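You operate a simulated robot arm through the tools that you are given. There is no shell and no other tool. Be economical: measure what you need, move in short steps, check, and stop when the job is done.

Carry out the task below with a simulated two-armed robot. There is one attempt and no reset: what you move stays moved.

TASK
Change the smudged blue cassette for the red one.
Fine: old one in the red dish, new one flat in the lens pocket, lens drawer shut again; the laser key stays out. Where these are worked on the way, their far stop is far enough and under half their travel is too little: lens drawer.

It is judged by the outcome, as a careful person would: the job done as asked, and still so three seconds after it is handed in. It fails if anything else is knocked over, pushed out of place, dropped, spilled or broken.

THE ROBOT
Two 7-joint arms with two-finger parallel grippers on one trunk, hanging from a carriage that runs on a rail from [-2.043, -0.008] to [0.137, 0.001] (x, y) and turns from -342 to 345 degrees about z. Base frame: it is fixed where the carriage stands at the start and does not move with it; the origin is on the floor, on the carriage's upright axis, x ahead of it, y to its left, z up; the surface under the hand at the start is at about z = 0.9. Lengths are in m, angles in degrees, forces in N, time in s.
The left shoulder is at the start at [0.04, 0.161, 1.263], the right one opposite. With the tool pointing down near the work surface each hand reaches from about 0.26 to 0.76 m from the robot's upright axis, wherever it stands, measured 20 degrees to its own side. Places, roughly: catch drawer [0.9, 0.4, 0.8]; collar lever [0.7, 0.4, 1.1]; green cover key [0.8, 1.1, 1]; green lock cover [0.75, 1, 1]; head shelf [0.7, 0.4, 1]; isolator at the head [0.8, 1.2, 0.9]; laser key bow [0.7, 0.8, 1]; lens drawer [0.7, 0.4, 1]; lens pocket [0.7, 0.4, 1]; pan drawer [0.9, 0.4, 0.5]; spent [0.3, -0.1, 0.9]; window door [0.6, 0.6, 1.3]. Payload 4.4 kg a hand.
The tool frame of a hand sits at the grasp point between the pads (the TCP): z along the fingers, y along the line on which they close. The tips reach 0.023 m beyond it. Largest opening 0.094 m; finger width 0.038, thickness 0.01; the body of the gripper, 0.054 by 0.096 m, starts 0.039 m behind the TCP.
Orientation is that of the tool frame in the base frame, as a unit quaternion [w, x, y, z]. With the fingers straight down and closing along the base's y, the tool's x points along the base's -x, its y along +y and its z along -z.

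THE INTERFACE
- The arms move only by the tool nudge_tool. It takes "left_steps", "right_steps" or both (then of equal length, played together; a hand with none holds still); each is a list of rows, each a list of 6 numbers: the shift along the tool's x, y, z in cm, then the turn, a rotation vector about the tool's x, y, z in rad. In form: [[dx, dy, dz, wx, wy, wz], ...]. A call has 1 to 10 rows; each row shifts and turns the commanded pose from where the row before left it, along the tool's axes as they then stand. "left_claw" and "right_claw" are, for a hand that has rows, the opening in per cent of the stroke, from 0 (shut) to 100 (fully open), set as the call begins (left out, the last holds). A row lasts 0.2 s, in which the tool goes at most 0.05 m and 8.6 degrees; a call with a longer step from one row to the next is refused whole, and so is a gripper value outside its range. Where a pose cannot be reached the arm comes as near as it can. A force on the tool above 40 N (or 10 N above the force at the start of the call, whichever is more), or a blocked arm, ends the call early, and 0.2 s more pass. Each finger travels about 0.045 m/s and halts on what it meets, pressing with about 26 N; the grip force reading is that of the motor and also rises with nothing between the fingers. The clock runs only during rows and for 0.2 s after the last one: add rows that do not move to give the fingers time. The reply holds the time, the measured pose of the TCP, the force on the tool along the base axes, the opening and the grip force, in the units named above and with some noise, with the torque about the TCP (base axes, N m) and any sound that the robot's microphone picked up, and new pictures: "pictures" is both (left out), scene, wrist or none (wrist: the cameras of the hands that moved).
- Cameras (640 x 400 px; columns grow to the right, rows downward): "scene" is now at [0.2173, 0.0012, 1.5485]; the picture's right is [0.06, -1.00, 0.00], its down [-0.89, -0.05, -0.46] and it looks along [0.46, 0.03, -0.89] (base axes); focal length 214 px, centre (320, 200). "left" rides on the left gripper at [0.087, -0.016, -0.075] in its tool frame; the picture's right is [0.18, 0.98, 0.00], its down [-0.58, 0.11, -0.81] and it looks along [-0.79, 0.15, 0.59] (tool axes); focal length 243 px, centre (320, 200). "right" rides on the right gripper at [0.086, 0.016, -0.075] in its tool frame; the picture's right is [-0.18, 0.98, 0.00], its down [-0.58, -0.11, -0.81] and it looks along [-0.79, -0.15, 0.59] (tool axes); focal length 243 px, centre (320, 200). There is no depth. A picture from a camera that has moved, and an enlarged one, comes with that camera's place and axes in the base frame and with its lens. The place of the scene camera against the robot may be out by one fixed shift of up to 0.018 m in any direction.
- move_column(by): slides the trunk up (or, below 0, down) by that many m; the arms and the scene camera ride with it, the base frame stays. It gives what a move gives, with no picture.
- base_move(legs): drives the robot by 1 to 6 legs, each [ahead, left, turn to the left] in m, m and degrees, along the robot's own axes; the way and the turn of a leg run together, so that a leg with both is an arc; at most 1.5 m and 180 degrees a leg. The arms and the cameras ride along, it lands a little off, and it stops where it bumps. It keeps to its track: a leg is cut to what the track allows. It gives what a move gives, and a new picture of the scene camera.
- head_to(pan, tilt): turns the head with the scene camera to pan (to the left, within 86 degrees either way) and tilt (down, from -29 to 69), counted from straight ahead of the robot. It gives what a move gives, and a new picture of the scene camera.
- zoom(camera, box): a new picture of the part [left, top, right, bottom] of that camera's present view, enlarged. No time passes.
- close_job(): hands the job in; it is judged then, once.

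Work in short steps. Places have to be worked out from the pictures, the camera data and where the tool is seen: move nearer, look again, correct. Check each grasp and each placing, and mend what went wrong. You have 120 turns and 260 pictures in all, those below and enlarged ones among them. Open the grippers and draw the arms clear of the work before you hand the job in, unless the task says otherwise; then end with one line.

The tools are called after ">>>" as name(argument=value, ...) on one line, values as JSON. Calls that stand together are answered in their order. nudge_tool: Moves the arms, as the interface text tells. Its arguments: {"type":"object","properties":{"left_steps":{"type":"array","items":{"type":"array","items":{"type":"number"}}},"left_claw":{"type":"number"},"right_steps":{"type":"array","items":{"type":"array","items":{"type":"number"}}},"right_claw":{"type":"number"},"pictures":{"type":"string","enum":["both","scene","wrist","none"]}},"required":[]} The other tools are called the same way: move_column (by) slides the trunk up or down; base_move (legs) drives the base; head_to (pan, tilt) turns the head that bears the scene camera; zoom (camera, box) takes an enlarged picture of a part of a camera's view; close_job () hands the job in.

At the start:

```text
clock: 0.0
left_tool_pos: [0.5084, 0.2062, 1.3022]
left_tcp_rot: [0.0, 0.0, 1.0, 0.0]
left_wrist_force: [-0.1, -0.5, -0.6]
left_moment: [-0.03, -0.02, 0.0]
left_gripper_width: 0.0939
left_grip_force: 0.1
right_tool_pos: [0.5816, -0.1945, 1.2349]
right_tcp_rot: [-0.001, 0.0, 1.0, 0.0]
right_wrist_force: [-0.1, -0.1, 0.2]
right_moment: [0.01, 0.01, 0.01]
right_gripper_width: 0.0941
right_grip_force: 0.0
trunk travel left (down, up): [-0.4, 0.37]
robot x, y, heading: [0.0026, 0.0049, -0.1]
head pan, tilt: [3.4, 62.8]
```

scene: 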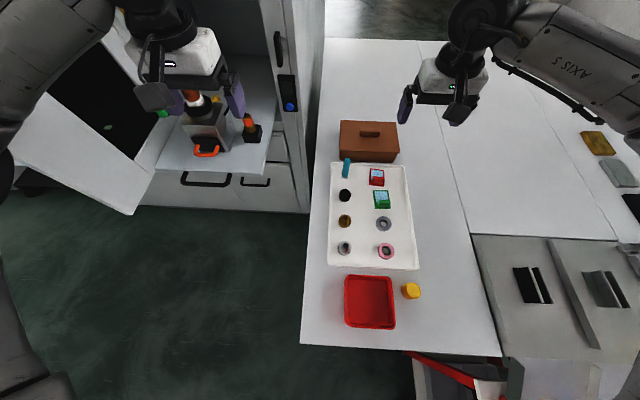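
right: 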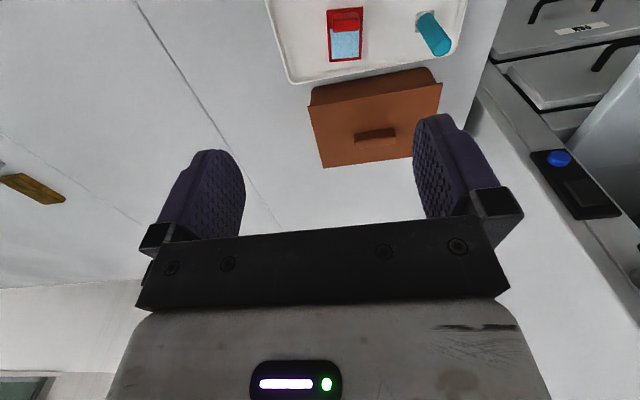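
left: 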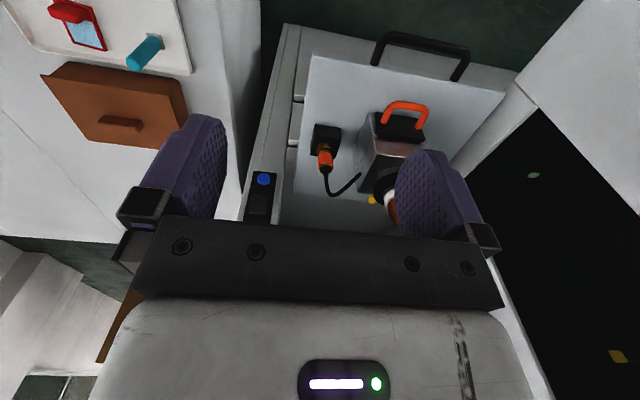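

The scene shows the machine at the left with the laser head and its orange-handled parts, and the bench at the right with tray and red dish. I zoom on both first.

>>> zoom(camera="scene", box=[130, 60, 310, 220])

>>> zoom(camera="scene", box=[310, 110, 450, 340])

>>> zoom(camera="left", box=[240, 20, 540, 240])

```text
2.50 times, centred on (220, 140) of scene
camera zoom: at [0.2173, 0.0012, 1.5485], right [0.06, -1.0, 0.0], down [-0.89, -0.05, -0.46], along [0.46, 0.03, -0.89], focal length 536 px, centre (570, 350)
```

zoom: 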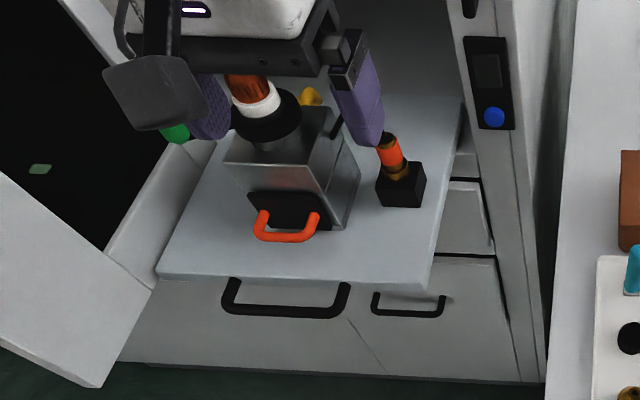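

```text
1.74 times, centred on (380, 225) of scene
camera zoom: at [0.2173, 0.0012, 1.5485], right [0.06, -1.0, 0.0], down [-0.89, -0.05, -0.46], along [0.46, 0.03, -0.89], focal length 373 px, centre (216, 156)
```

zoom: 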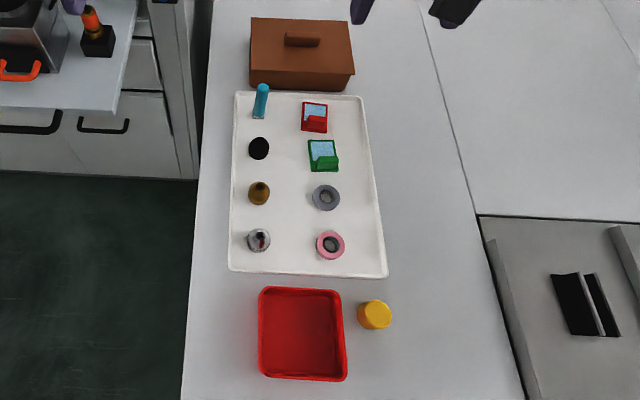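

```text
1.82 times, centred on (390, 130) of left
camera zoom: at [0.422, 0.1903, 1.3762], right [-0.19, 0.98, 0.0], down [0.58, 0.11, 0.81], along [0.79, 0.15, -0.59], focal length 441 px, centre (193, 327)
```

zoom: 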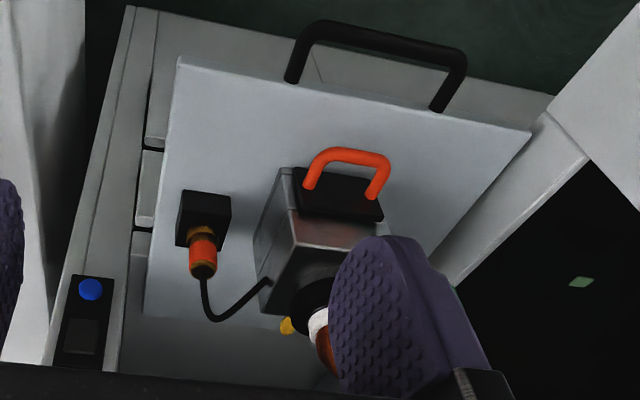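

The head block with an orange-handled drawer sits on the shelf with a yellow lever behind it, partly hidden by the left hand. I draw the left hand back and look again.

>>> nudge_tool(left_steps=[[4, 0, 0, 0, 0, 0], [4, 0, 0, 0, 0, 0], [4, 0, 0, 0, 0, 0], [4, 0, 0, 0, 0, 0]], pictures="none")

>>> head_to(pan=40, tilt=40)

```text
clock: 1.0
left_tool_pos: [0.3482, 0.204, 1.3016]
left_tcp_rot: [-0.001, -0.001, 1.0, 0.0]
left_wrist_force: [0.2, 0.4, -0.1]
left_moment: [0.0, -0.01, 0.0]
left_gripper_width: 0.0942
left_grip_force: 0.0
right_tool_pos: [0.5813, -0.1926, 1.2353]
right_tcp_rot: [0.0, 0.001, 1.0, 0.0]
right_wrist_force: [0.3, -0.3, -0.4]
right_moment: [0.0, -0.01, 0.02]
right_gripper_width: 0.0942
right_grip_force: 0.0
trunk travel left (down, up): [-0.4, 0.37]
robot x, y, heading: [-0.0027, 0.0034, -0.2]
head pan, tilt: [3.4, 62.8]
```

```text
clock: 2.0
left_tool_pos: [0.3502, 0.2047, 1.3023]
left_tcp_rot: [0.0, -0.001, 1.0, 0.0]
left_wrist_force: [0.1, 0.5, 0.1]
left_moment: [-0.02, -0.02, -0.02]
left_gripper_width: 0.0939
left_grip_force: 0.0
right_tool_pos: [0.5831, -0.1939, 1.2362]
right_tcp_rot: [0.001, 0.0, 1.0, 0.0]
right_wrist_force: [0.4, -0.1, 0.6]
right_moment: [-0.01, 0.01, 0.0]
right_gripper_width: 0.094
right_grip_force: 0.1
trunk travel left (down, up): [-0.4, 0.37]
robot x, y, heading: [0.0018, -0.0018, 0.4]
head pan, tilt: [40.0, 40.0]
camera scene: at [0.2192, 0.052, 1.5783], right [0.64, -0.77, 0.0], down [-0.49, -0.41, -0.77], along [0.59, 0.49, -0.64], focal length 214 px, centre (320, 200)
```

scene: 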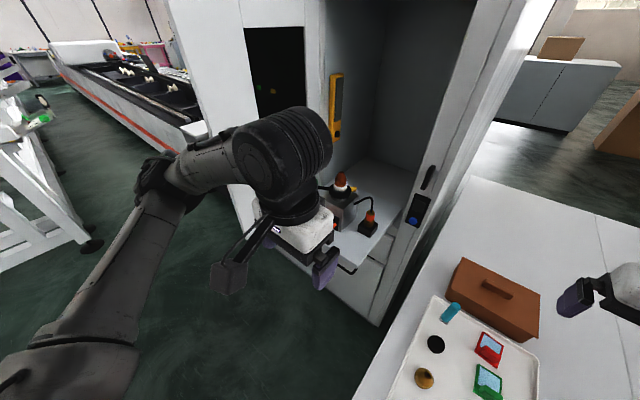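

I look at the head through the left wrist camera now, and from the head panned less.

>>> head_to(pan=20, tilt=48)

>>> zoom(camera="left", box=[200, 0, 600, 250])

```text
clock: 2.9
left_tool_pos: [0.3494, 0.2042, 1.3018]
left_tcp_rot: [0.0, -0.001, 1.0, 0.0]
left_wrist_force: [0.1, -0.2, 0.0]
left_moment: [0.0, 0.01, 0.04]
left_gripper_width: 0.0943
left_grip_force: 0.0
right_tool_pos: [0.5813, -0.1941, 1.2348]
right_tcp_rot: [-0.001, 0.0, 1.0, 0.001]
right_wrist_force: [0.2, 0.2, -1.4]
right_moment: [0.02, 0.02, 0.02]
right_gripper_width: 0.0938
right_grip_force: 0.0
trunk travel left (down, up): [-0.4, 0.37]
robot x, y, heading: [0.0016, 0.0038, -0.1]
head pan, tilt: [20.0, 48.0]
camera scene: at [0.228, 0.0244, 1.567], right [0.34, -0.94, 0.0], down [-0.7, -0.25, -0.67], along [0.63, 0.23, -0.74], focal length 214 px, centre (320, 200)
```

scene: 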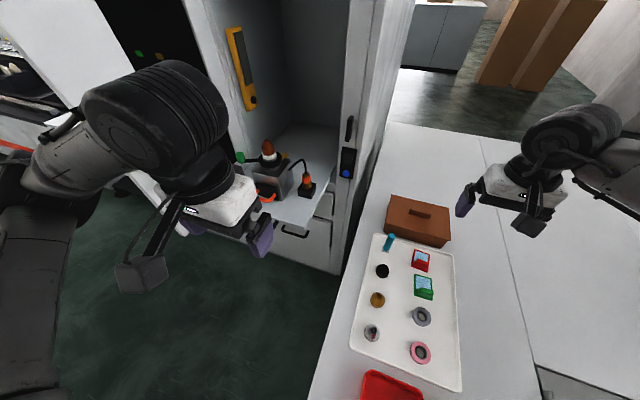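

```text
1.60 times, centred on (400, 125) of left
camera zoom: at [0.2637, 0.1891, 1.3773], right [-0.19, 0.98, 0.0], down [0.58, 0.11, 0.81], along [0.79, 0.15, -0.59], focal length 388 px, centre (192, 320)
```

zoom: 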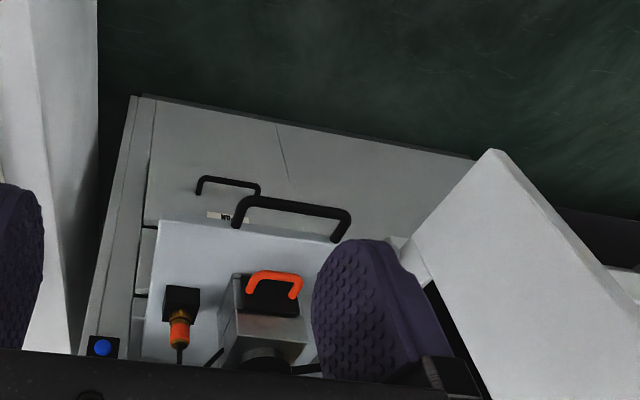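

>>> zoom(camera="scene", box=[220, 110, 360, 240])

>>> zoom(camera="scene", box=[360, 220, 470, 310])

```text
3.08 times, centred on (290, 175) of scene
camera zoom: at [0.228, 0.0244, 1.567], right [0.34, -0.94, 0.0], down [-0.7, -0.25, -0.67], along [0.63, 0.23, -0.74], focal length 660 px, centre (412, 277)
```

zoom: 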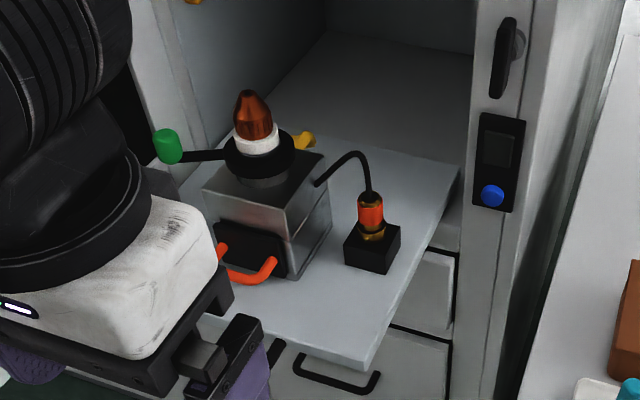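

```text
4.44 times, centred on (415, 265) of scene
camera zoom: at [0.228, 0.0244, 1.567], right [0.34, -0.94, 0.0], down [-0.7, -0.25, -0.67], along [0.63, 0.23, -0.74], focal length 953 px, centre (-102, -89)
```

zoom: 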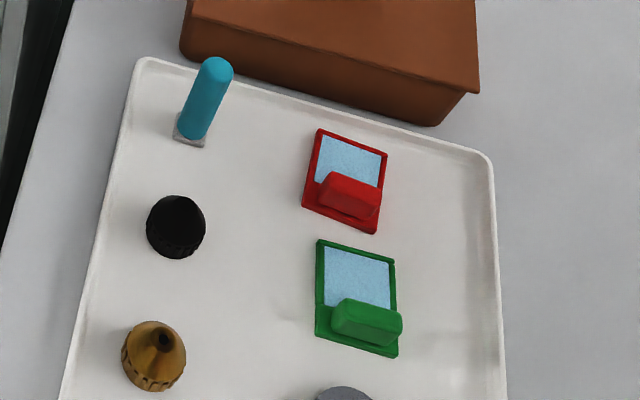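

The head's drawer handle (orange U) is at about [0.66, 0.40, ~1.0], the nozzle rising behind it. I drive 0.08 m ahead for reach, and then bring the left hand nearer above and before the handle to look.

>>> base_move(legs=[[0.08, 0, 0]])

>>> nudge_tool(left_steps=[[0, 4, 0, 0, -0.13, 0], [0, 4, 0, 0, -0.13, 0], [0, 4, 0, 0, -0.13, 0], [0, 4, 0, 0, -0.13, 0], [0, 3, 0, 0, 0, 0]])

```text
clock: 3.9
left_tool_pos: [0.4306, 0.2059, 1.3037]
left_tcp_rot: [0.0, -0.002, 1.0, 0.0]
left_wrist_force: [-0.2, 0.6, 0.3]
left_moment: [0.0, 0.03, 0.0]
left_gripper_width: 0.094
left_grip_force: 0.0
right_tool_pos: [0.6632, -0.1931, 1.2363]
right_tcp_rot: [0.0, -0.001, 1.0, 0.001]
right_wrist_force: [1.0, 0.5, 0.1]
right_moment: [0.01, 0.01, 0.0]
right_gripper_width: 0.0942
right_grip_force: 0.1
trunk travel left (down, up): [-0.4, 0.37]
robot x, y, heading: [0.0806, 0.0021, 0.0]
head pan, tilt: [20.0, 48.0]
camera scene: at [0.3084, 0.0252, 1.5671], right [0.34, -0.94, 0.0], down [-0.7, -0.26, -0.67], along [0.63, 0.23, -0.74], focal length 214 px, centre (320, 200)
```

scene: 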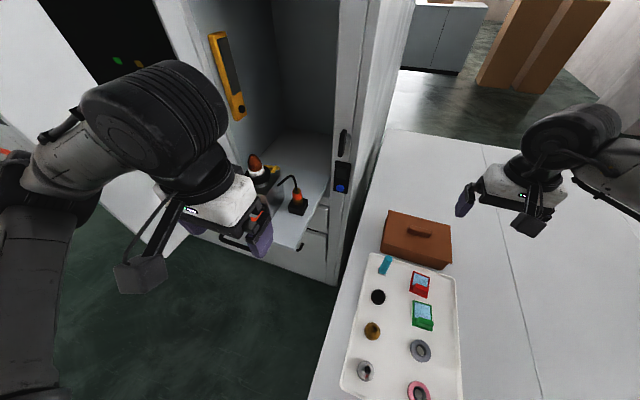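

```text
clock: 5.1
left_tool_pos: [0.4258, 0.3969, 1.3037]
left_tcp_rot: [0.258, -0.001, 0.966, 0.001]
left_wrist_force: [-0.1, -0.3, -0.6]
left_moment: [0.0, -0.02, -0.01]
left_gripper_width: 0.0938
left_grip_force: 0.1
right_tool_pos: [0.662, -0.1933, 1.2351]
right_tcp_rot: [0.0, 0.0, 1.0, 0.0]
right_wrist_force: [0.7, 0.0, 1.1]
right_moment: [-0.01, -0.03, 0.0]
right_gripper_width: 0.0941
right_grip_force: 0.1
trunk travel left (down, up): [-0.4, 0.37]
robot x, y, heading: [0.0795, -0.0014, -0.0]
head pan, tilt: [20.0, 48.0]
camera scene: at [0.3078, 0.0252, 1.5669], right [0.34, -0.94, 0.0], down [-0.7, -0.26, -0.67], along [0.63, 0.23, -0.74], focal length 214 px, centre (320, 200)
camera left: at [0.3153, 0.3816, 1.3248], right [-0.16, 0.98, -0.09], down [0.1, 0.11, 0.99], along [0.98, 0.15, -0.12], focal length 243 px, centre (320, 200)
```

scene: 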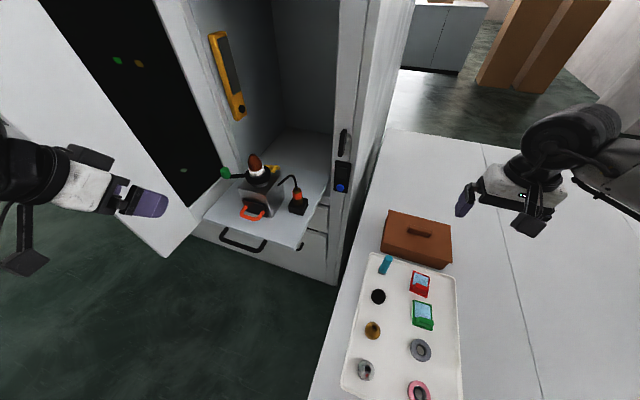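
left: 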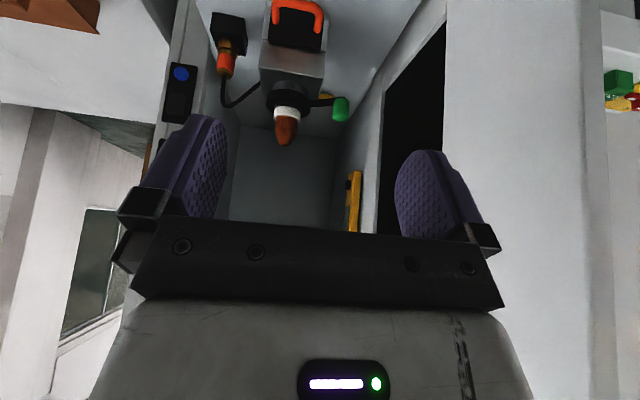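

Both cameras now see the head without obstruction; I enlarge both.

>>> zoom(camera="scene", box=[205, 140, 325, 250])

>>> zoom(camera="left", box=[190, 0, 370, 150])

```text
3.64 times, centred on (265, 195) of scene
camera zoom: at [0.3078, 0.0252, 1.5669], right [0.34, -0.94, 0.0], down [-0.7, -0.26, -0.67], along [0.63, 0.23, -0.74], focal length 780 px, centre (520, 218)
```

zoom: 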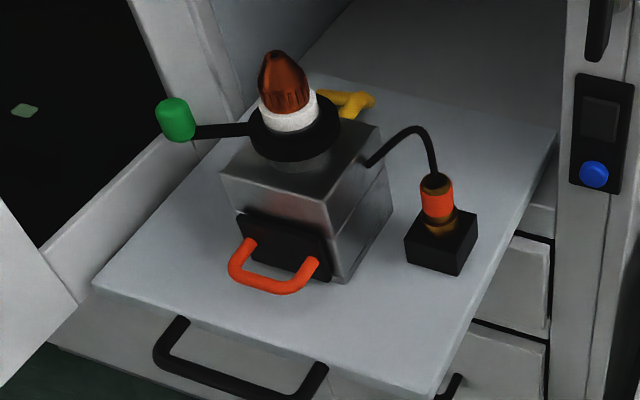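

```text
2.67 times, centred on (280, 75) of left
camera zoom: at [0.3153, 0.3816, 1.3248], right [-0.16, 0.98, -0.09], down [0.1, 0.11, 0.99], along [0.98, 0.15, -0.12], focal length 647 px, centre (427, 533)
```

zoom: 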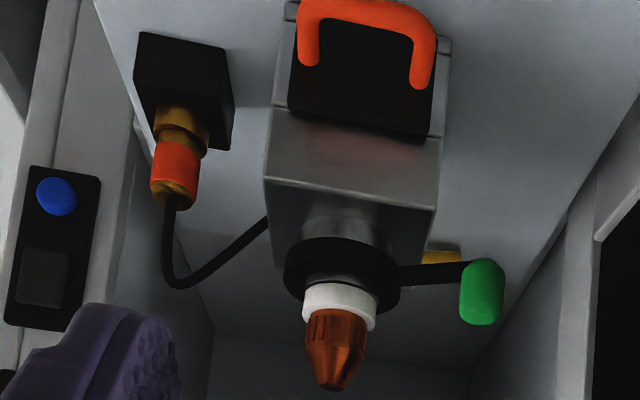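

Triangulating: handle legs at y ≈ 0.343 and 0.405, drawer front x ≈ 0.645, bar x ≈ 0.62, z ≈ 1.03. I go to a pre-grasp about 8 cm back along the tool axis.

>>> nudge_tool(left_steps=[[-0.7, -0.38, 4.3, 0, 0, 0], [-0.7, -0.38, 4.3, 0, 0, 0], [-0.7, -0.38, 4.3, 0, 0, 0], [-0.7, -0.38, 4.3, 0, 0, 0], [-0.7, -0.38, 4.3, 0, 0, 0], [-0.7, -0.4, 4.3, 0, 0, 0], [0, 0, 0, 0, 0, 0]])

```text
clock: 6.7
left_tool_pos: [0.5919, 0.373, 1.0991]
left_tcp_rot: [0.257, -0.001, 0.966, 0.0]
left_wrist_force: [0.2, 0.0, -0.2]
left_moment: [-0.03, 0.02, 0.0]
left_gripper_width: 0.0938
left_grip_force: 0.1
right_tool_pos: [0.6616, -0.1926, 1.2345]
right_tcp_rot: [-0.001, -0.002, 1.0, 0.0]
right_wrist_force: [0.6, 0.2, 0.0]
right_moment: [-0.01, 0.01, 0.03]
right_gripper_width: 0.0937
right_grip_force: 0.1
trunk travel left (down, up): [-0.4, 0.37]
robot x, y, heading: [0.0809, 0.0004, 0.2]
head pan, tilt: [20.0, 48.0]
camera scene: at [0.3078, 0.0254, 1.5669], right [0.34, -0.94, 0.0], down [-0.7, -0.26, -0.67], along [0.63, 0.23, -0.74], focal length 214 px, centre (320, 200)
camera left: at [0.4804, 0.3567, 1.1211], right [-0.16, 0.98, -0.09], down [0.1, 0.11, 0.99], along [0.98, 0.15, -0.12], focal length 243 px, centre (320, 200)
```

scene: 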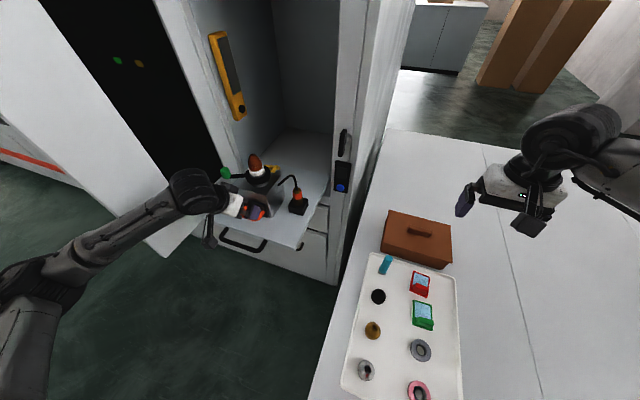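
left: 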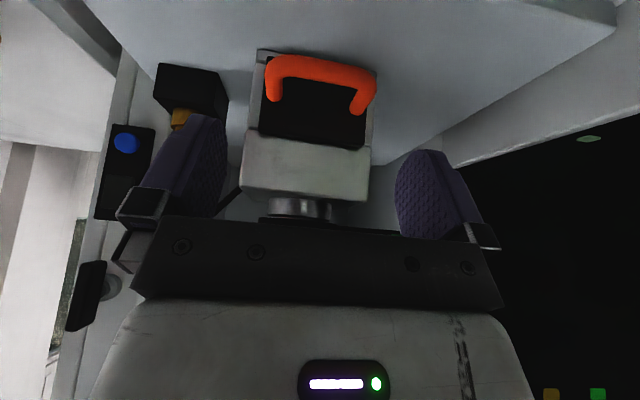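

The refined handle matches (legs y 0.343/0.403, z ≈ 1.03; shelf ≈ 0.995). I advance the open fingers over both legs to TCP ≈ [0.63, 0.373, 1.036] and stop to look.

>>> nudge_tool(left_steps=[[0, 0, 2.5, 0, 0, 0], [-0.1, 0, 2.5, 0, 0, 0], [0, 0, 2.3, 0, 0, 0], [0, 0, 0, 0, 0, 0]], pictures="wrist")

```text
clock: 7.7
left_tool_pos: [0.6294, 0.3728, 1.0365]
left_tcp_rot: [0.257, -0.002, 0.966, 0.0]
left_wrist_force: [-0.1, -0.3, 0.5]
left_moment: [0.02, 0.01, 0.0]
left_gripper_width: 0.0939
left_grip_force: 0.0
right_tool_pos: [0.6633, -0.1922, 1.2337]
right_tcp_rot: [0.0, -0.001, 1.0, 0.0]
right_wrist_force: [0.0, 0.2, -1.0]
right_moment: [0.04, 0.04, 0.02]
right_gripper_width: 0.0941
right_grip_force: 0.1
trunk travel left (down, up): [-0.4, 0.37]
robot x, y, heading: [0.0792, -0.0025, -0.0]
head pan, tilt: [20.0, 48.0]
camera left: at [0.5174, 0.3573, 1.0589], right [-0.16, 0.98, -0.09], down [0.1, 0.11, 0.99], along [0.98, 0.15, -0.12], focal length 243 px, centre (320, 200)
```

left: 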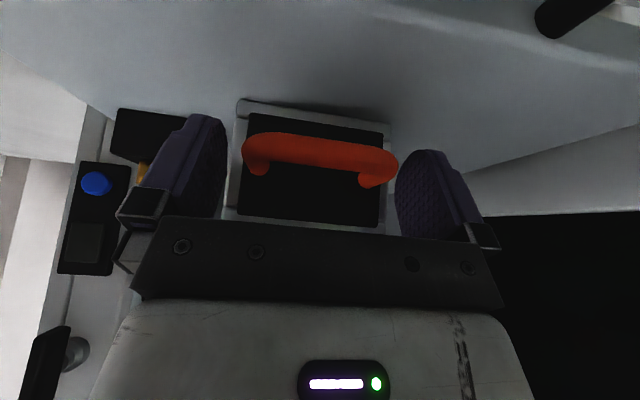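

The handle lies between the fingers. I close on its legs.

>>> nudge_tool(left_steps=[[0, 0, 0.5, 0, 0, 0], [0, 0, 0, 0, 0, 0], [0, 0, 0, 0, 0, 0], [0, 0, 0, 0, 0, 0], [0, 0, 0, 0, 0, 0]], left_claw=0, pictures="wrist")

```text
clock: 8.9
left_tool_pos: [0.6336, 0.373, 1.0341]
left_tcp_rot: [0.259, -0.002, 0.966, 0.0]
left_wrist_force: [-4.9, -8.2, 17.9]
left_moment: [0.28, 0.15, -0.64]
left_gripper_width: 0.0795
left_grip_force: 44.8
right_tool_pos: [0.6628, -0.1941, 1.235]
right_tcp_rot: [0.0, -0.001, 1.0, 0.0]
right_wrist_force: [-0.4, 0.7, -0.4]
right_moment: [-0.01, 0.0, 0.02]
right_gripper_width: 0.0939
right_grip_force: 0.1
trunk travel left (down, up): [-0.4, 0.37]
robot x, y, heading: [0.0792, -0.0017, 0.0]
head pan, tilt: [20.0, 48.0]
camera left: at [0.5213, 0.3573, 1.0557], right [-0.16, 0.98, -0.09], down [0.1, 0.11, 0.99], along [0.98, 0.15, -0.12], focal length 243 px, centre (320, 200)
```

left: 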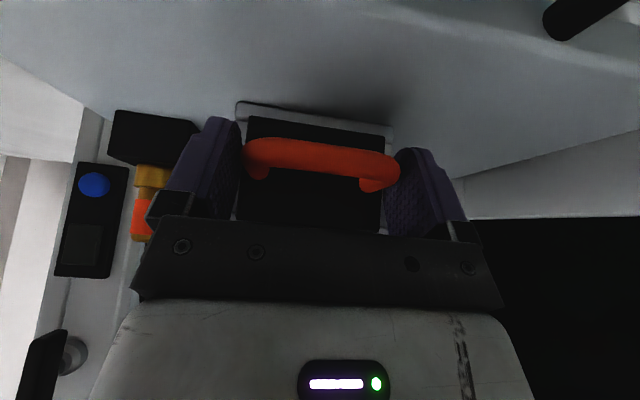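

The fingers hold the handle (0.0795 m wide), with some upward force. I test-pull straight back along -x, about 1 cm.

>>> nudge_tool(left_steps=[[0.4, 0, -0.35, 0, 0, 0], [0.43, 0, -0.25, 0, 0, 0], [0.43, 0, -0.25, 0, 0, 0]], pictures="wrist")

```text
clock: 9.7
left_tool_pos: [0.6171, 0.3734, 1.0343]
left_tcp_rot: [0.257, -0.002, 0.966, 0.0]
left_wrist_force: [0.0, -2.1, 4.5]
left_moment: [-0.48, -1.25, -0.51]
left_gripper_width: 0.0792
left_grip_force: 44.4
right_tool_pos: [0.663, -0.1936, 1.2364]
right_tcp_rot: [0.0, -0.001, 1.0, 0.0]
right_wrist_force: [0.4, -0.2, -0.1]
right_moment: [0.01, 0.03, 0.03]
right_gripper_width: 0.094
right_grip_force: 0.0
trunk travel left (down, up): [-0.4, 0.37]
robot x, y, heading: [0.0805, -0.001, 0.1]
head pan, tilt: [20.0, 48.0]
camera left: at [0.5057, 0.3567, 1.0561], right [-0.16, 0.98, -0.09], down [0.1, 0.11, 0.99], along [0.98, 0.15, -0.12], focal length 243 px, centre (320, 200)
```

left: 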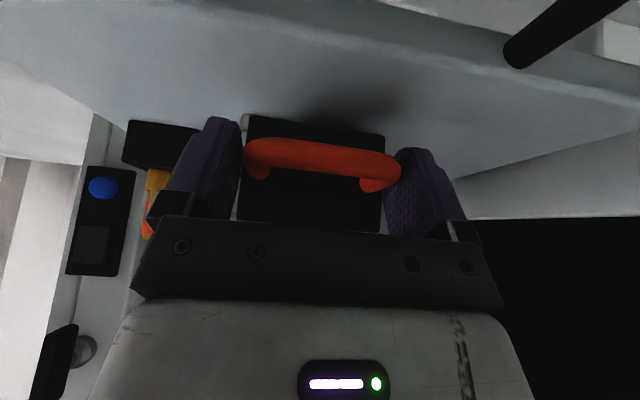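

The drawer comes along freely (the front moved with the hand). I keep pulling towards its stop.

>>> nudge_tool(left_steps=[[0.87, 0, -0.5, 0, 0, 0], [0.87, 0, -0.5, 0, 0, 0], [0.87, 0, -0.5, 0, 0, 0], [0.87, 0, -0.5, 0, 0, 0], [0.87, 0, -0.5, 0, 0, 0], [0.87, 0, -0.5, 0, 0, 0]])

```text
clock: 11.1
left_tool_pos: [0.5563, 0.3718, 1.0344]
left_tcp_rot: [0.257, -0.001, 0.966, 0.0]
left_wrist_force: [-0.2, -1.8, 0.9]
left_moment: [-0.35, -0.82, 0.29]
left_gripper_width: 0.0793
left_grip_force: 45.1
right_tool_pos: [0.6625, -0.1932, 1.2353]
right_tcp_rot: [-0.001, -0.001, 1.0, 0.0]
right_wrist_force: [0.2, 0.1, -0.4]
right_moment: [-0.02, -0.05, 0.0]
right_gripper_width: 0.0941
right_grip_force: 0.0
trunk travel left (down, up): [-0.4, 0.37]
robot x, y, heading: [0.0778, -0.001, 0.2]
head pan, tilt: [20.0, 48.0]
camera scene: at [0.3079, 0.025, 1.5669], right [0.34, -0.94, 0.0], down [-0.7, -0.26, -0.67], along [0.63, 0.23, -0.74], focal length 214 px, centre (320, 200)
camera left: at [0.4453, 0.3566, 1.056], right [-0.16, 0.98, -0.09], down [0.1, 0.11, 0.99], along [0.98, 0.15, -0.12], focal length 243 px, centre (320, 200)
```

scene: 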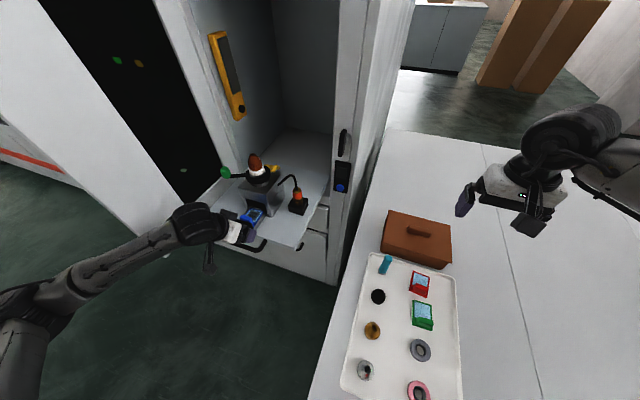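
left: 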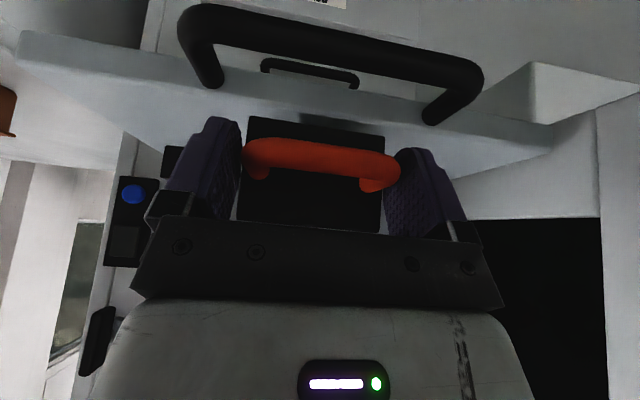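

The blue cassette has come into view; 7.5 cm so far with no stop. I continue slowly.

>>> nudge_tool(left_steps=[[0.87, 0, -0.5, 0, 0, 0], [0.87, 0, -0.5, 0, 0, 0], [0.87, 0, -0.5, 0, 0, 0], [0.87, 0, -0.5, 0, 0, 0]])

>>> zoom(camera="scene", box=[195, 140, 315, 250])

```text
clock: 12.1
left_tool_pos: [0.5233, 0.3712, 1.0377]
left_tcp_rot: [0.261, -0.002, 0.965, 0.001]
left_wrist_force: [28.2, 2.6, -7.3]
left_moment: [0.12, -0.82, 0.0]
left_gripper_width: 0.0734
left_grip_force: 45.2
right_tool_pos: [0.6671, -0.193, 1.237]
right_tcp_rot: [0.001, 0.0, 1.0, 0.001]
right_wrist_force: [0.1, -0.1, -0.2]
right_moment: [-0.04, 0.0, 0.01]
right_gripper_width: 0.0941
right_grip_force: 0.0
trunk travel left (down, up): [-0.4, 0.37]
robot x, y, heading: [0.0819, -0.0008, 0.2]
head pan, tilt: [20.0, 48.0]
camera scene: at [0.3106, 0.025, 1.5677], right [0.34, -0.94, 0.0], down [-0.7, -0.26, -0.67], along [0.63, 0.23, -0.74], focal length 214 px, centre (320, 200)
camera left: at [0.4119, 0.3566, 1.0573], right [-0.16, 0.98, -0.09], down [0.1, 0.11, 0.99], along [0.98, 0.15, -0.11], focal length 243 px, centre (320, 200)
```

scene: 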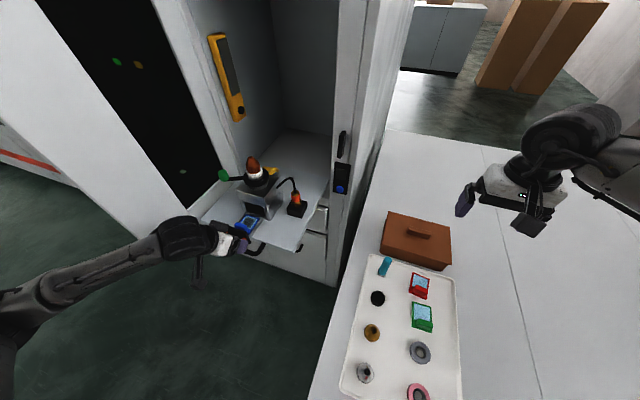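
left: 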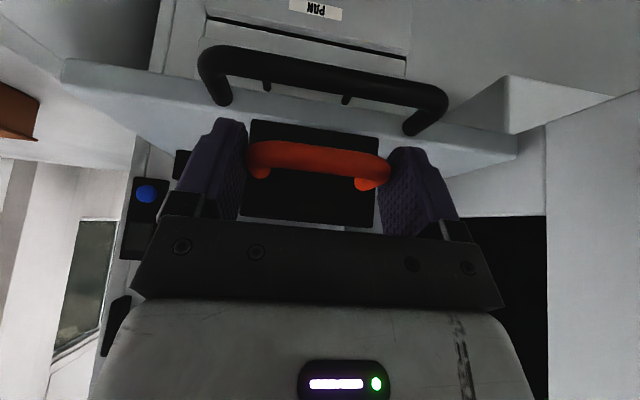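

```text
3.64 times, centred on (255, 195) of scene
camera zoom: at [0.3106, 0.025, 1.5677], right [0.34, -0.94, 0.0], down [-0.7, -0.26, -0.67], along [0.63, 0.23, -0.74], focal length 780 px, centre (556, 218)
```

zoom: 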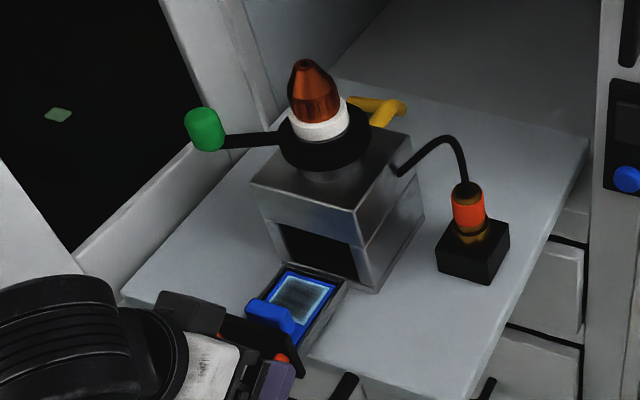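

The drawer has hit its stop (28 N) with the blue cassette exposed. I open and retreat along the tool axis.

>>> nudge_tool(left_steps=[[-0.5, 0, 0.3, 0, 0, 0], [0, 0, 0, 0, 0, 0], [0, 0, 0, 0, 0, 0], [0, 0, -3, 0, 0, 0], [0, 0, -4, 0, 0, 0], [0, 0, -4, 0, 0, 0], [0, 0, -4, 0, 0, 0]], left_claw=100)

>>> zoom(camera="scene", box=[195, 160, 315, 270])

```text
clock: 13.7
left_tool_pos: [0.4477, 0.3709, 1.1635]
left_tcp_rot: [0.256, -0.002, 0.967, 0.001]
left_wrist_force: [-0.1, 0.3, 0.3]
left_moment: [-0.05, 0.01, -0.01]
left_gripper_width: 0.0939
left_grip_force: 0.0
right_tool_pos: [0.6626, -0.1926, 1.2351]
right_tcp_rot: [0.001, -0.001, 1.0, -0.001]
right_wrist_force: [1.1, 0.2, 0.7]
right_moment: [-0.01, -0.02, -0.01]
right_gripper_width: 0.0941
right_grip_force: 0.1
trunk travel left (down, up): [-0.4, 0.37]
robot x, y, heading: [0.078, -0.0003, 0.0]
head pan, tilt: [20.0, 48.0]
camera scene: at [0.3077, 0.0254, 1.5668], right [0.34, -0.94, 0.0], down [-0.7, -0.26, -0.67], along [0.63, 0.23, -0.74], focal length 214 px, centre (320, 200)
camera left: at [0.3353, 0.355, 1.186], right [-0.16, 0.98, -0.09], down [0.1, 0.11, 0.99], along [0.98, 0.15, -0.12], focal length 243 px, centre (320, 200)
```

scene: 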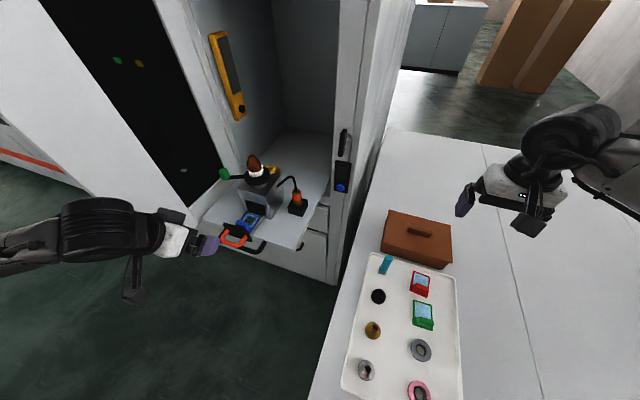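
left: 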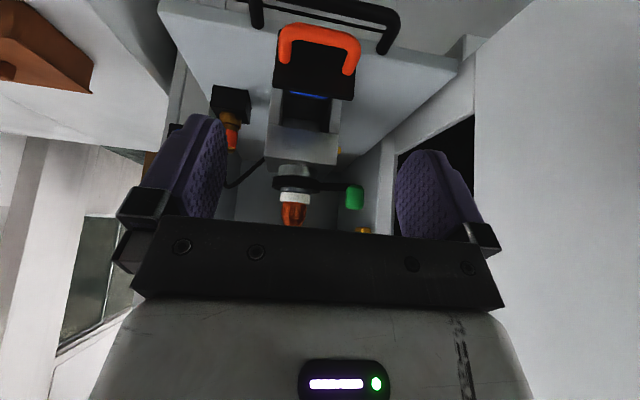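

```text
3.64 times, centred on (255, 215) of scene
camera zoom: at [0.3077, 0.0254, 1.5668], right [0.34, -0.94, 0.0], down [-0.7, -0.26, -0.67], along [0.63, 0.23, -0.74], focal length 780 px, centre (556, 146)
```

zoom: 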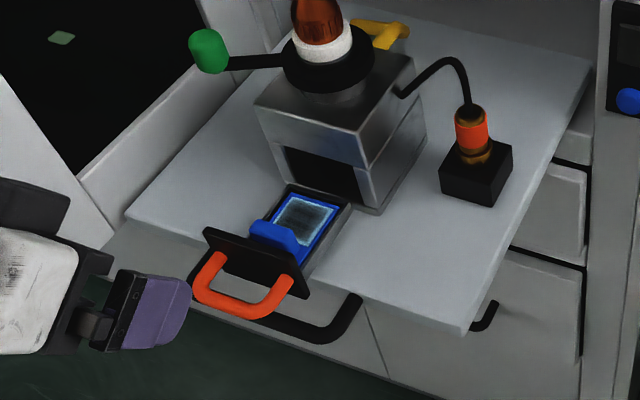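

Drawer is open; cassette glass ≈ [0.61, 0.37], its ridge ≈ [0.583, 0.373] behind the front panel. I turn the left hand upright and bring it above for a close look.

>>> nudge_tool(left_steps=[[0, 0, 0, 0, 0.131, 0], [0, 0, 0, 0, 0.131, 0], [0, 0, 0, 0, 0.131, 0], [0, 0, 0, 0, 0.131, 0], [-4, 0, 0, 0, 0, 0], [-4, 0, 0, 0, 0, 0], [-4, 0, 0, 0, 0, 0], [0, 0, 0, 0, 0, 0]])

>>> zoom(camera="left", box=[200, 50, 440, 230])

```text
clock: 15.5
left_tool_pos: [0.5669, 0.3743, 1.1649]
left_tcp_rot: [-0.003, -0.002, 1.0, 0.0]
left_wrist_force: [0.1, 0.3, 0.3]
left_moment: [0.01, -0.02, 0.01]
left_gripper_width: 0.0941
left_grip_force: 0.2
right_tool_pos: [0.6618, -0.192, 1.2348]
right_tcp_rot: [0.0, -0.001, 1.0, 0.0]
right_wrist_force: [-0.3, -0.4, 0.2]
right_moment: [-0.03, -0.01, -0.01]
right_gripper_width: 0.094
right_grip_force: 0.0
trunk travel left (down, up): [-0.4, 0.37]
robot x, y, heading: [0.0794, 0.0004, 0.3]
head pan, tilt: [20.0, 48.0]
camera scene: at [0.3076, 0.0252, 1.5668], right [0.34, -0.94, 0.0], down [-0.7, -0.26, -0.67], along [0.63, 0.23, -0.74], focal length 214 px, centre (320, 200)
camera left: at [0.482, 0.358, 1.2399], right [-0.19, 0.98, 0.0], down [0.58, 0.11, 0.8], along [0.79, 0.15, -0.6], focal length 243 px, centre (320, 200)
```

scene: 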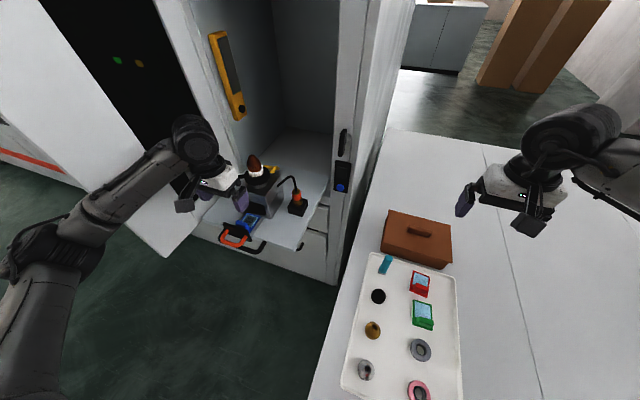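
left: 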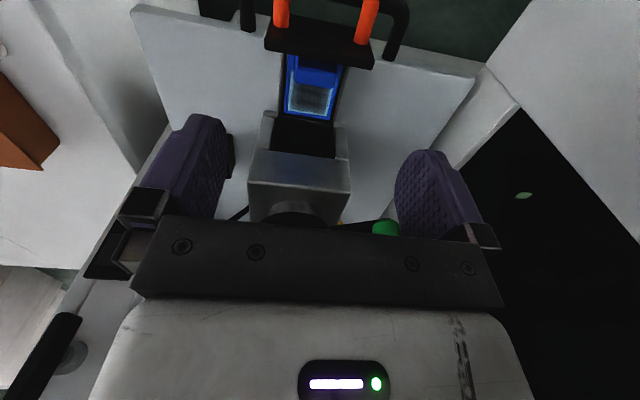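

```text
2.22 times, centred on (320, 140) of left
camera zoom: at [0.482, 0.358, 1.2399], right [-0.19, 0.98, 0.0], down [0.58, 0.11, 0.8], along [0.79, 0.15, -0.6], focal length 539 px, centre (320, 333)
```

zoom: 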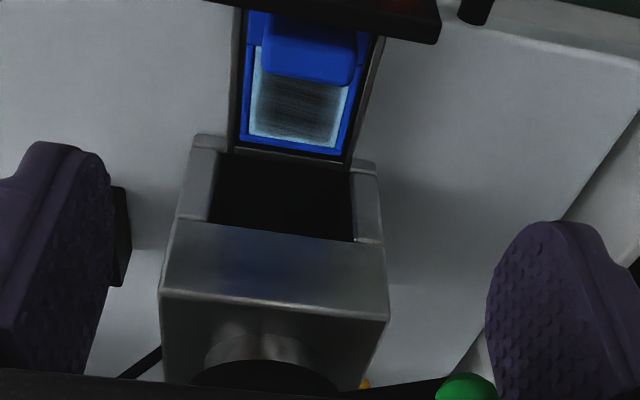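

The wrist view shows the ridge over the pocket but not the panel gap. I tilt the hand so its camera looks more steeply down on it.

>>> nudge_tool(left_steps=[[0, 0, 0, 0, 0.13, 0], [0, 0, 0, 0, 0.13, 0], [0, 0, 0, 0, 0.13, 0], [0, 0, 0, 0, 0.13, 0], [0, 0, 0, 0, 0, 0]], pictures="none")

>>> zoom(camera="left", box=[200, 50, 440, 220])

```text
clock: 16.7
left_tool_pos: [0.5684, 0.3726, 1.1627]
left_tcp_rot: [-0.26, -0.002, 0.966, -0.002]
left_wrist_force: [0.2, 0.2, -0.2]
left_moment: [-0.02, 0.04, -0.02]
left_gripper_width: 0.0939
left_grip_force: 0.1
right_tool_pos: [0.6629, -0.1926, 1.235]
right_tcp_rot: [0.0, -0.001, 1.0, 0.0]
right_wrist_force: [0.4, -0.8, -0.4]
right_moment: [0.0, 0.02, -0.01]
right_gripper_width: 0.0941
right_grip_force: 0.3
trunk travel left (down, up): [-0.4, 0.37]
robot x, y, heading: [0.0761, -0.0032, 0.2]
head pan, tilt: [20.0, 48.0]
```

```text
2.35 times, centred on (320, 135) of left
camera zoom: at [0.531, 0.358, 1.2715], right [-0.16, 0.98, 0.09], down [0.91, 0.11, 0.41], along [0.39, 0.15, -0.91], focal length 571 px, centre (320, 353)
```

zoom: 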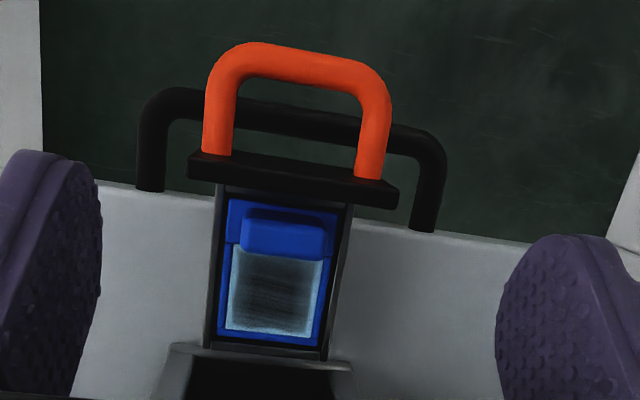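

Ridge is about 36 mm long in y, top z ≈ 1.045, centred near [0.58, 0.374], plate ≈ 1.013; I'll pinch its ends. I set the hand upright, fingers to about 62 mm, and lower to z ≈ 1.085 above it.

>>> nudge_tool(left_steps=[[0, 0, 0, 0, -0.131, 0], [0, 0, 0, 0, -0.131, 0], [0, 0, 0, 0, -0.131, 0], [0, 0, 0, 0, -0.131, 0], [-1.8, 0, 3.5, 0, 0, 0], [0, 0, 4, 0, 0, 0], [0, 0, 0, 0, 0, 0]], left_claw=66, pictures="wrist")

>>> zoom(camera="scene", box=[195, 160, 315, 270])

```text
clock: 18.3
left_tool_pos: [0.5876, 0.3726, 1.0875]
left_tcp_rot: [0.001, -0.002, 1.0, -0.001]
left_wrist_force: [0.3, 0.0, 0.1]
left_moment: [0.01, 0.0, 0.01]
left_gripper_width: 0.0619
left_grip_force: 0.0
right_tool_pos: [0.6622, -0.1935, 1.2362]
right_tcp_rot: [0.0, -0.001, 1.0, 0.0]
right_wrist_force: [-0.9, 0.4, -0.3]
right_moment: [0.0, -0.01, -0.01]
right_gripper_width: 0.094
right_grip_force: 0.1
trunk travel left (down, up): [-0.4, 0.37]
robot x, y, heading: [0.081, 0.0006, 0.0]
head pan, tilt: [20.0, 48.0]
camera left: at [0.501, 0.3571, 1.1622], right [-0.19, 0.98, 0.0], down [0.58, 0.11, 0.81], along [0.79, 0.15, -0.59], focal length 243 px, centre (320, 200)
```

left: 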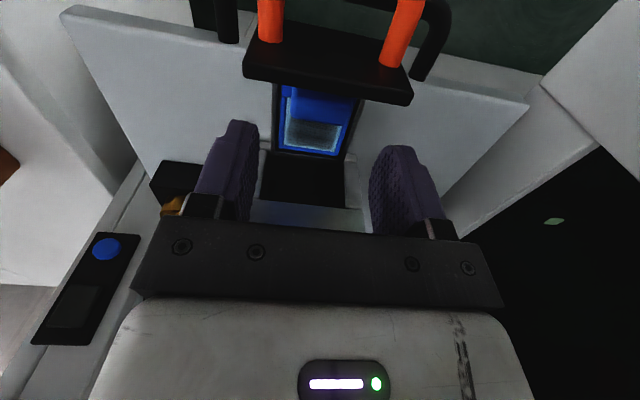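

```text
3.64 times, centred on (255, 215) of scene
camera zoom: at [0.3081, 0.0252, 1.567], right [0.34, -0.94, 0.0], down [-0.7, -0.26, -0.67], along [0.63, 0.23, -0.74], focal length 780 px, centre (556, 146)
```

zoom: 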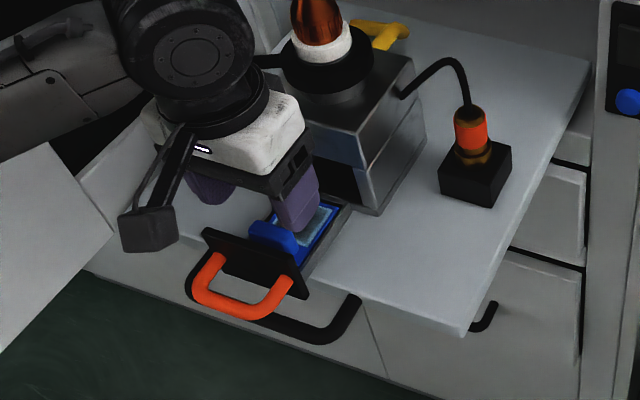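

Fingers flank the ridge, panel back at x ≈ 0.56 leaving some mm. I shift 2 mm away from the panel and descend in small steps to TCP z ≈ 1.050.

>>> nudge_tool(left_steps=[[-0.2, 0.1, 1, 0, 0, 0], [0, 0, 1, 0, 0, 0], [0, 0, 1, 0, 0, 0], [0, 0, 0.7, 0, 0, 0], [0, 0, 0, 0, 0, 0]], pictures="wrist")

>>> zoom(camera="scene", box=[215, 190, 275, 250])

```text
clock: 19.5
left_tool_pos: [0.589, 0.3742, 1.0506]
left_tcp_rot: [0.0, -0.001, 1.0, -0.001]
left_wrist_force: [0.6, -0.2, -0.1]
left_moment: [0.0, 0.0, 0.03]
left_gripper_width: 0.0619
left_grip_force: 0.0
right_tool_pos: [0.663, -0.1922, 1.2362]
right_tcp_rot: [0.0, -0.002, 1.0, 0.001]
right_wrist_force: [-0.3, 0.2, 0.2]
right_moment: [0.01, 0.01, -0.03]
right_gripper_width: 0.0938
right_grip_force: 0.0
trunk travel left (down, up): [-0.4, 0.37]
robot x, y, heading: [0.0812, 0.0009, 0.2]
head pan, tilt: [20.0, 48.0]
camera left: at [0.5032, 0.3585, 1.1254], right [-0.19, 0.98, 0.0], down [0.58, 0.11, 0.81], along [0.79, 0.15, -0.59], focal length 243 px, centre (320, 200)
```

left: 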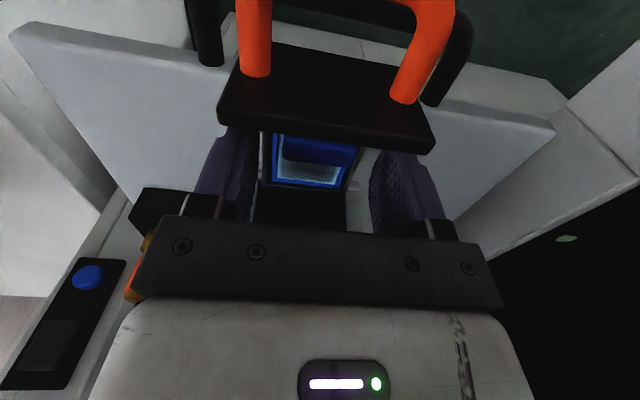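

```text
6.67 times, centred on (245, 220) of scene
camera zoom: at [0.3079, 0.0252, 1.5669], right [0.34, -0.94, 0.0], down [-0.7, -0.26, -0.67], along [0.63, 0.23, -0.74], focal length 1430 px, centre (820, 67)
```

zoom: 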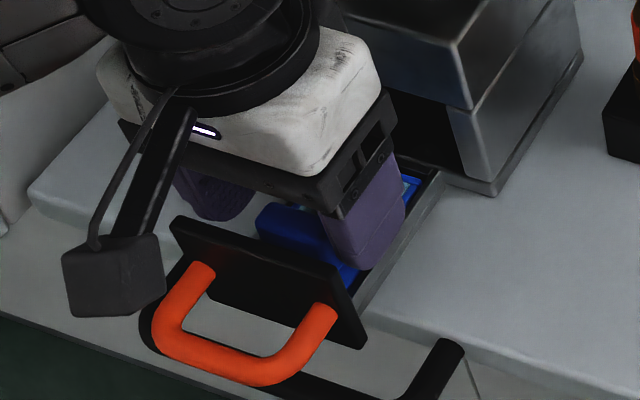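

No contact, ridge centred between the fingers. I close on it.

>>> nudge_tool(left_steps=[[0, 0, 0.3, 0, 0, 0], [0, 0, 0, 0, 0, 0], [0, 0, 0, 0, 0, 0], [0, 0, 0, 0, 0, 0], [0, 0, 0, 0, 0, 0]], left_claw=0, pictures="wrist")

```text
clock: 20.7
left_tool_pos: [0.589, 0.3739, 1.0477]
left_tcp_rot: [0.0, -0.001, 1.0, -0.001]
left_wrist_force: [-0.3, 0.2, 0.4]
left_moment: [-0.01, 0.01, -0.01]
left_gripper_width: 0.035
left_grip_force: 26.2
right_tool_pos: [0.6622, -0.1923, 1.2358]
right_tcp_rot: [0.0, -0.001, 1.0, -0.001]
right_wrist_force: [-0.4, -0.8, 0.0]
right_moment: [0.0, 0.01, -0.01]
right_gripper_width: 0.094
right_grip_force: 0.1
trunk travel left (down, up): [-0.4, 0.37]
robot x, y, heading: [0.0808, -0.0027, 0.4]
head pan, tilt: [20.0, 48.0]
camera left: at [0.5031, 0.3583, 1.1225], right [-0.19, 0.98, 0.0], down [0.58, 0.11, 0.81], along [0.79, 0.15, -0.59], focal length 243 px, centre (320, 200)
```

left: 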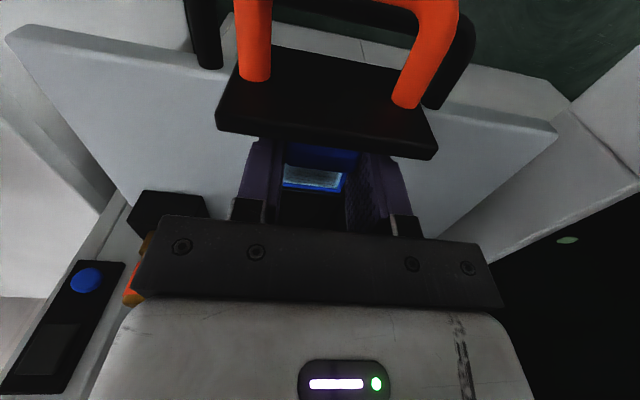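

Gripped: 0.035 m, matching the ridge (pocket grasp pose [0.589, 0.374, 1.0477]). I lift straight up.

>>> nudge_tool(left_steps=[[0, 0, -1, 0, 0, 0], [0, 0, -2, 0, 0, 0], [0, 0, -4, 0, 0, 0], [0, 0, -4, 0, 0, 0], [0, 0, -4, 0, 0, 0], [0, 0, 0, 0, 0, 0]])

>>> zoom(camera="scene", box=[195, 160, 315, 270])

```text
clock: 22.1
left_tool_pos: [0.5886, 0.3752, 1.1991]
left_tcp_rot: [0.0, -0.001, 1.0, 0.0]
left_wrist_force: [0.8, -0.5, 0.1]
left_moment: [0.04, -0.03, -0.01]
left_gripper_width: 0.0349
left_grip_force: 26.1
right_tool_pos: [0.6628, -0.1936, 1.236]
right_tcp_rot: [0.0, -0.001, 1.0, 0.0]
right_wrist_force: [-0.3, -0.3, -0.5]
right_moment: [0.03, 0.0, -0.03]
right_gripper_width: 0.0937
right_grip_force: 0.0
trunk travel left (down, up): [-0.4, 0.37]
robot x, y, heading: [0.0817, 0.0016, 0.3]
head pan, tilt: [20.0, 48.0]
camera scene: at [0.3077, 0.0249, 1.5668], right [0.34, -0.94, 0.0], down [-0.7, -0.26, -0.67], along [0.63, 0.23, -0.74], focal length 214 px, centre (320, 200)
camera left: at [0.5034, 0.3596, 1.2729], right [-0.19, 0.98, 0.0], down [0.58, 0.11, 0.81], along [0.79, 0.15, -0.59], focal length 243 px, centre (320, 200)
```

scene: 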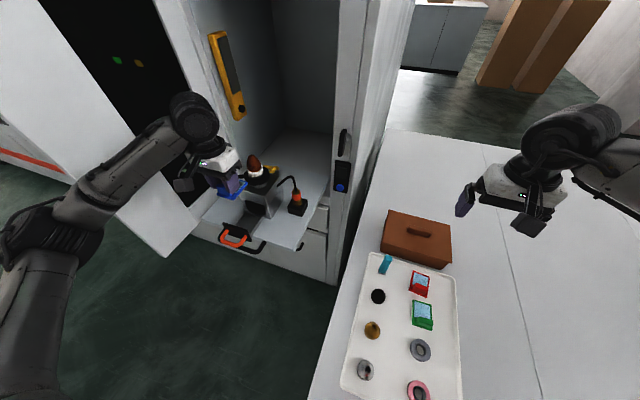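
left: 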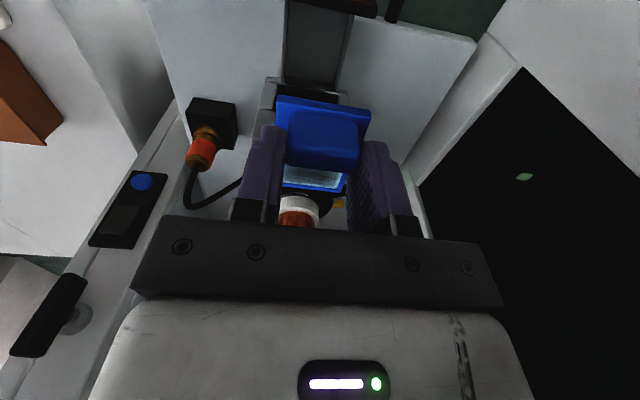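

```text
3.64 times, centred on (255, 215) of scene
camera zoom: at [0.3077, 0.0249, 1.5668], right [0.34, -0.94, 0.0], down [-0.7, -0.26, -0.67], along [0.63, 0.23, -0.74], focal length 780 px, centre (556, 146)
```

zoom: 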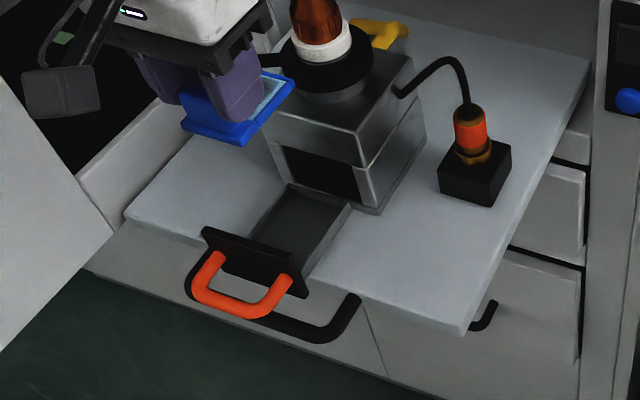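

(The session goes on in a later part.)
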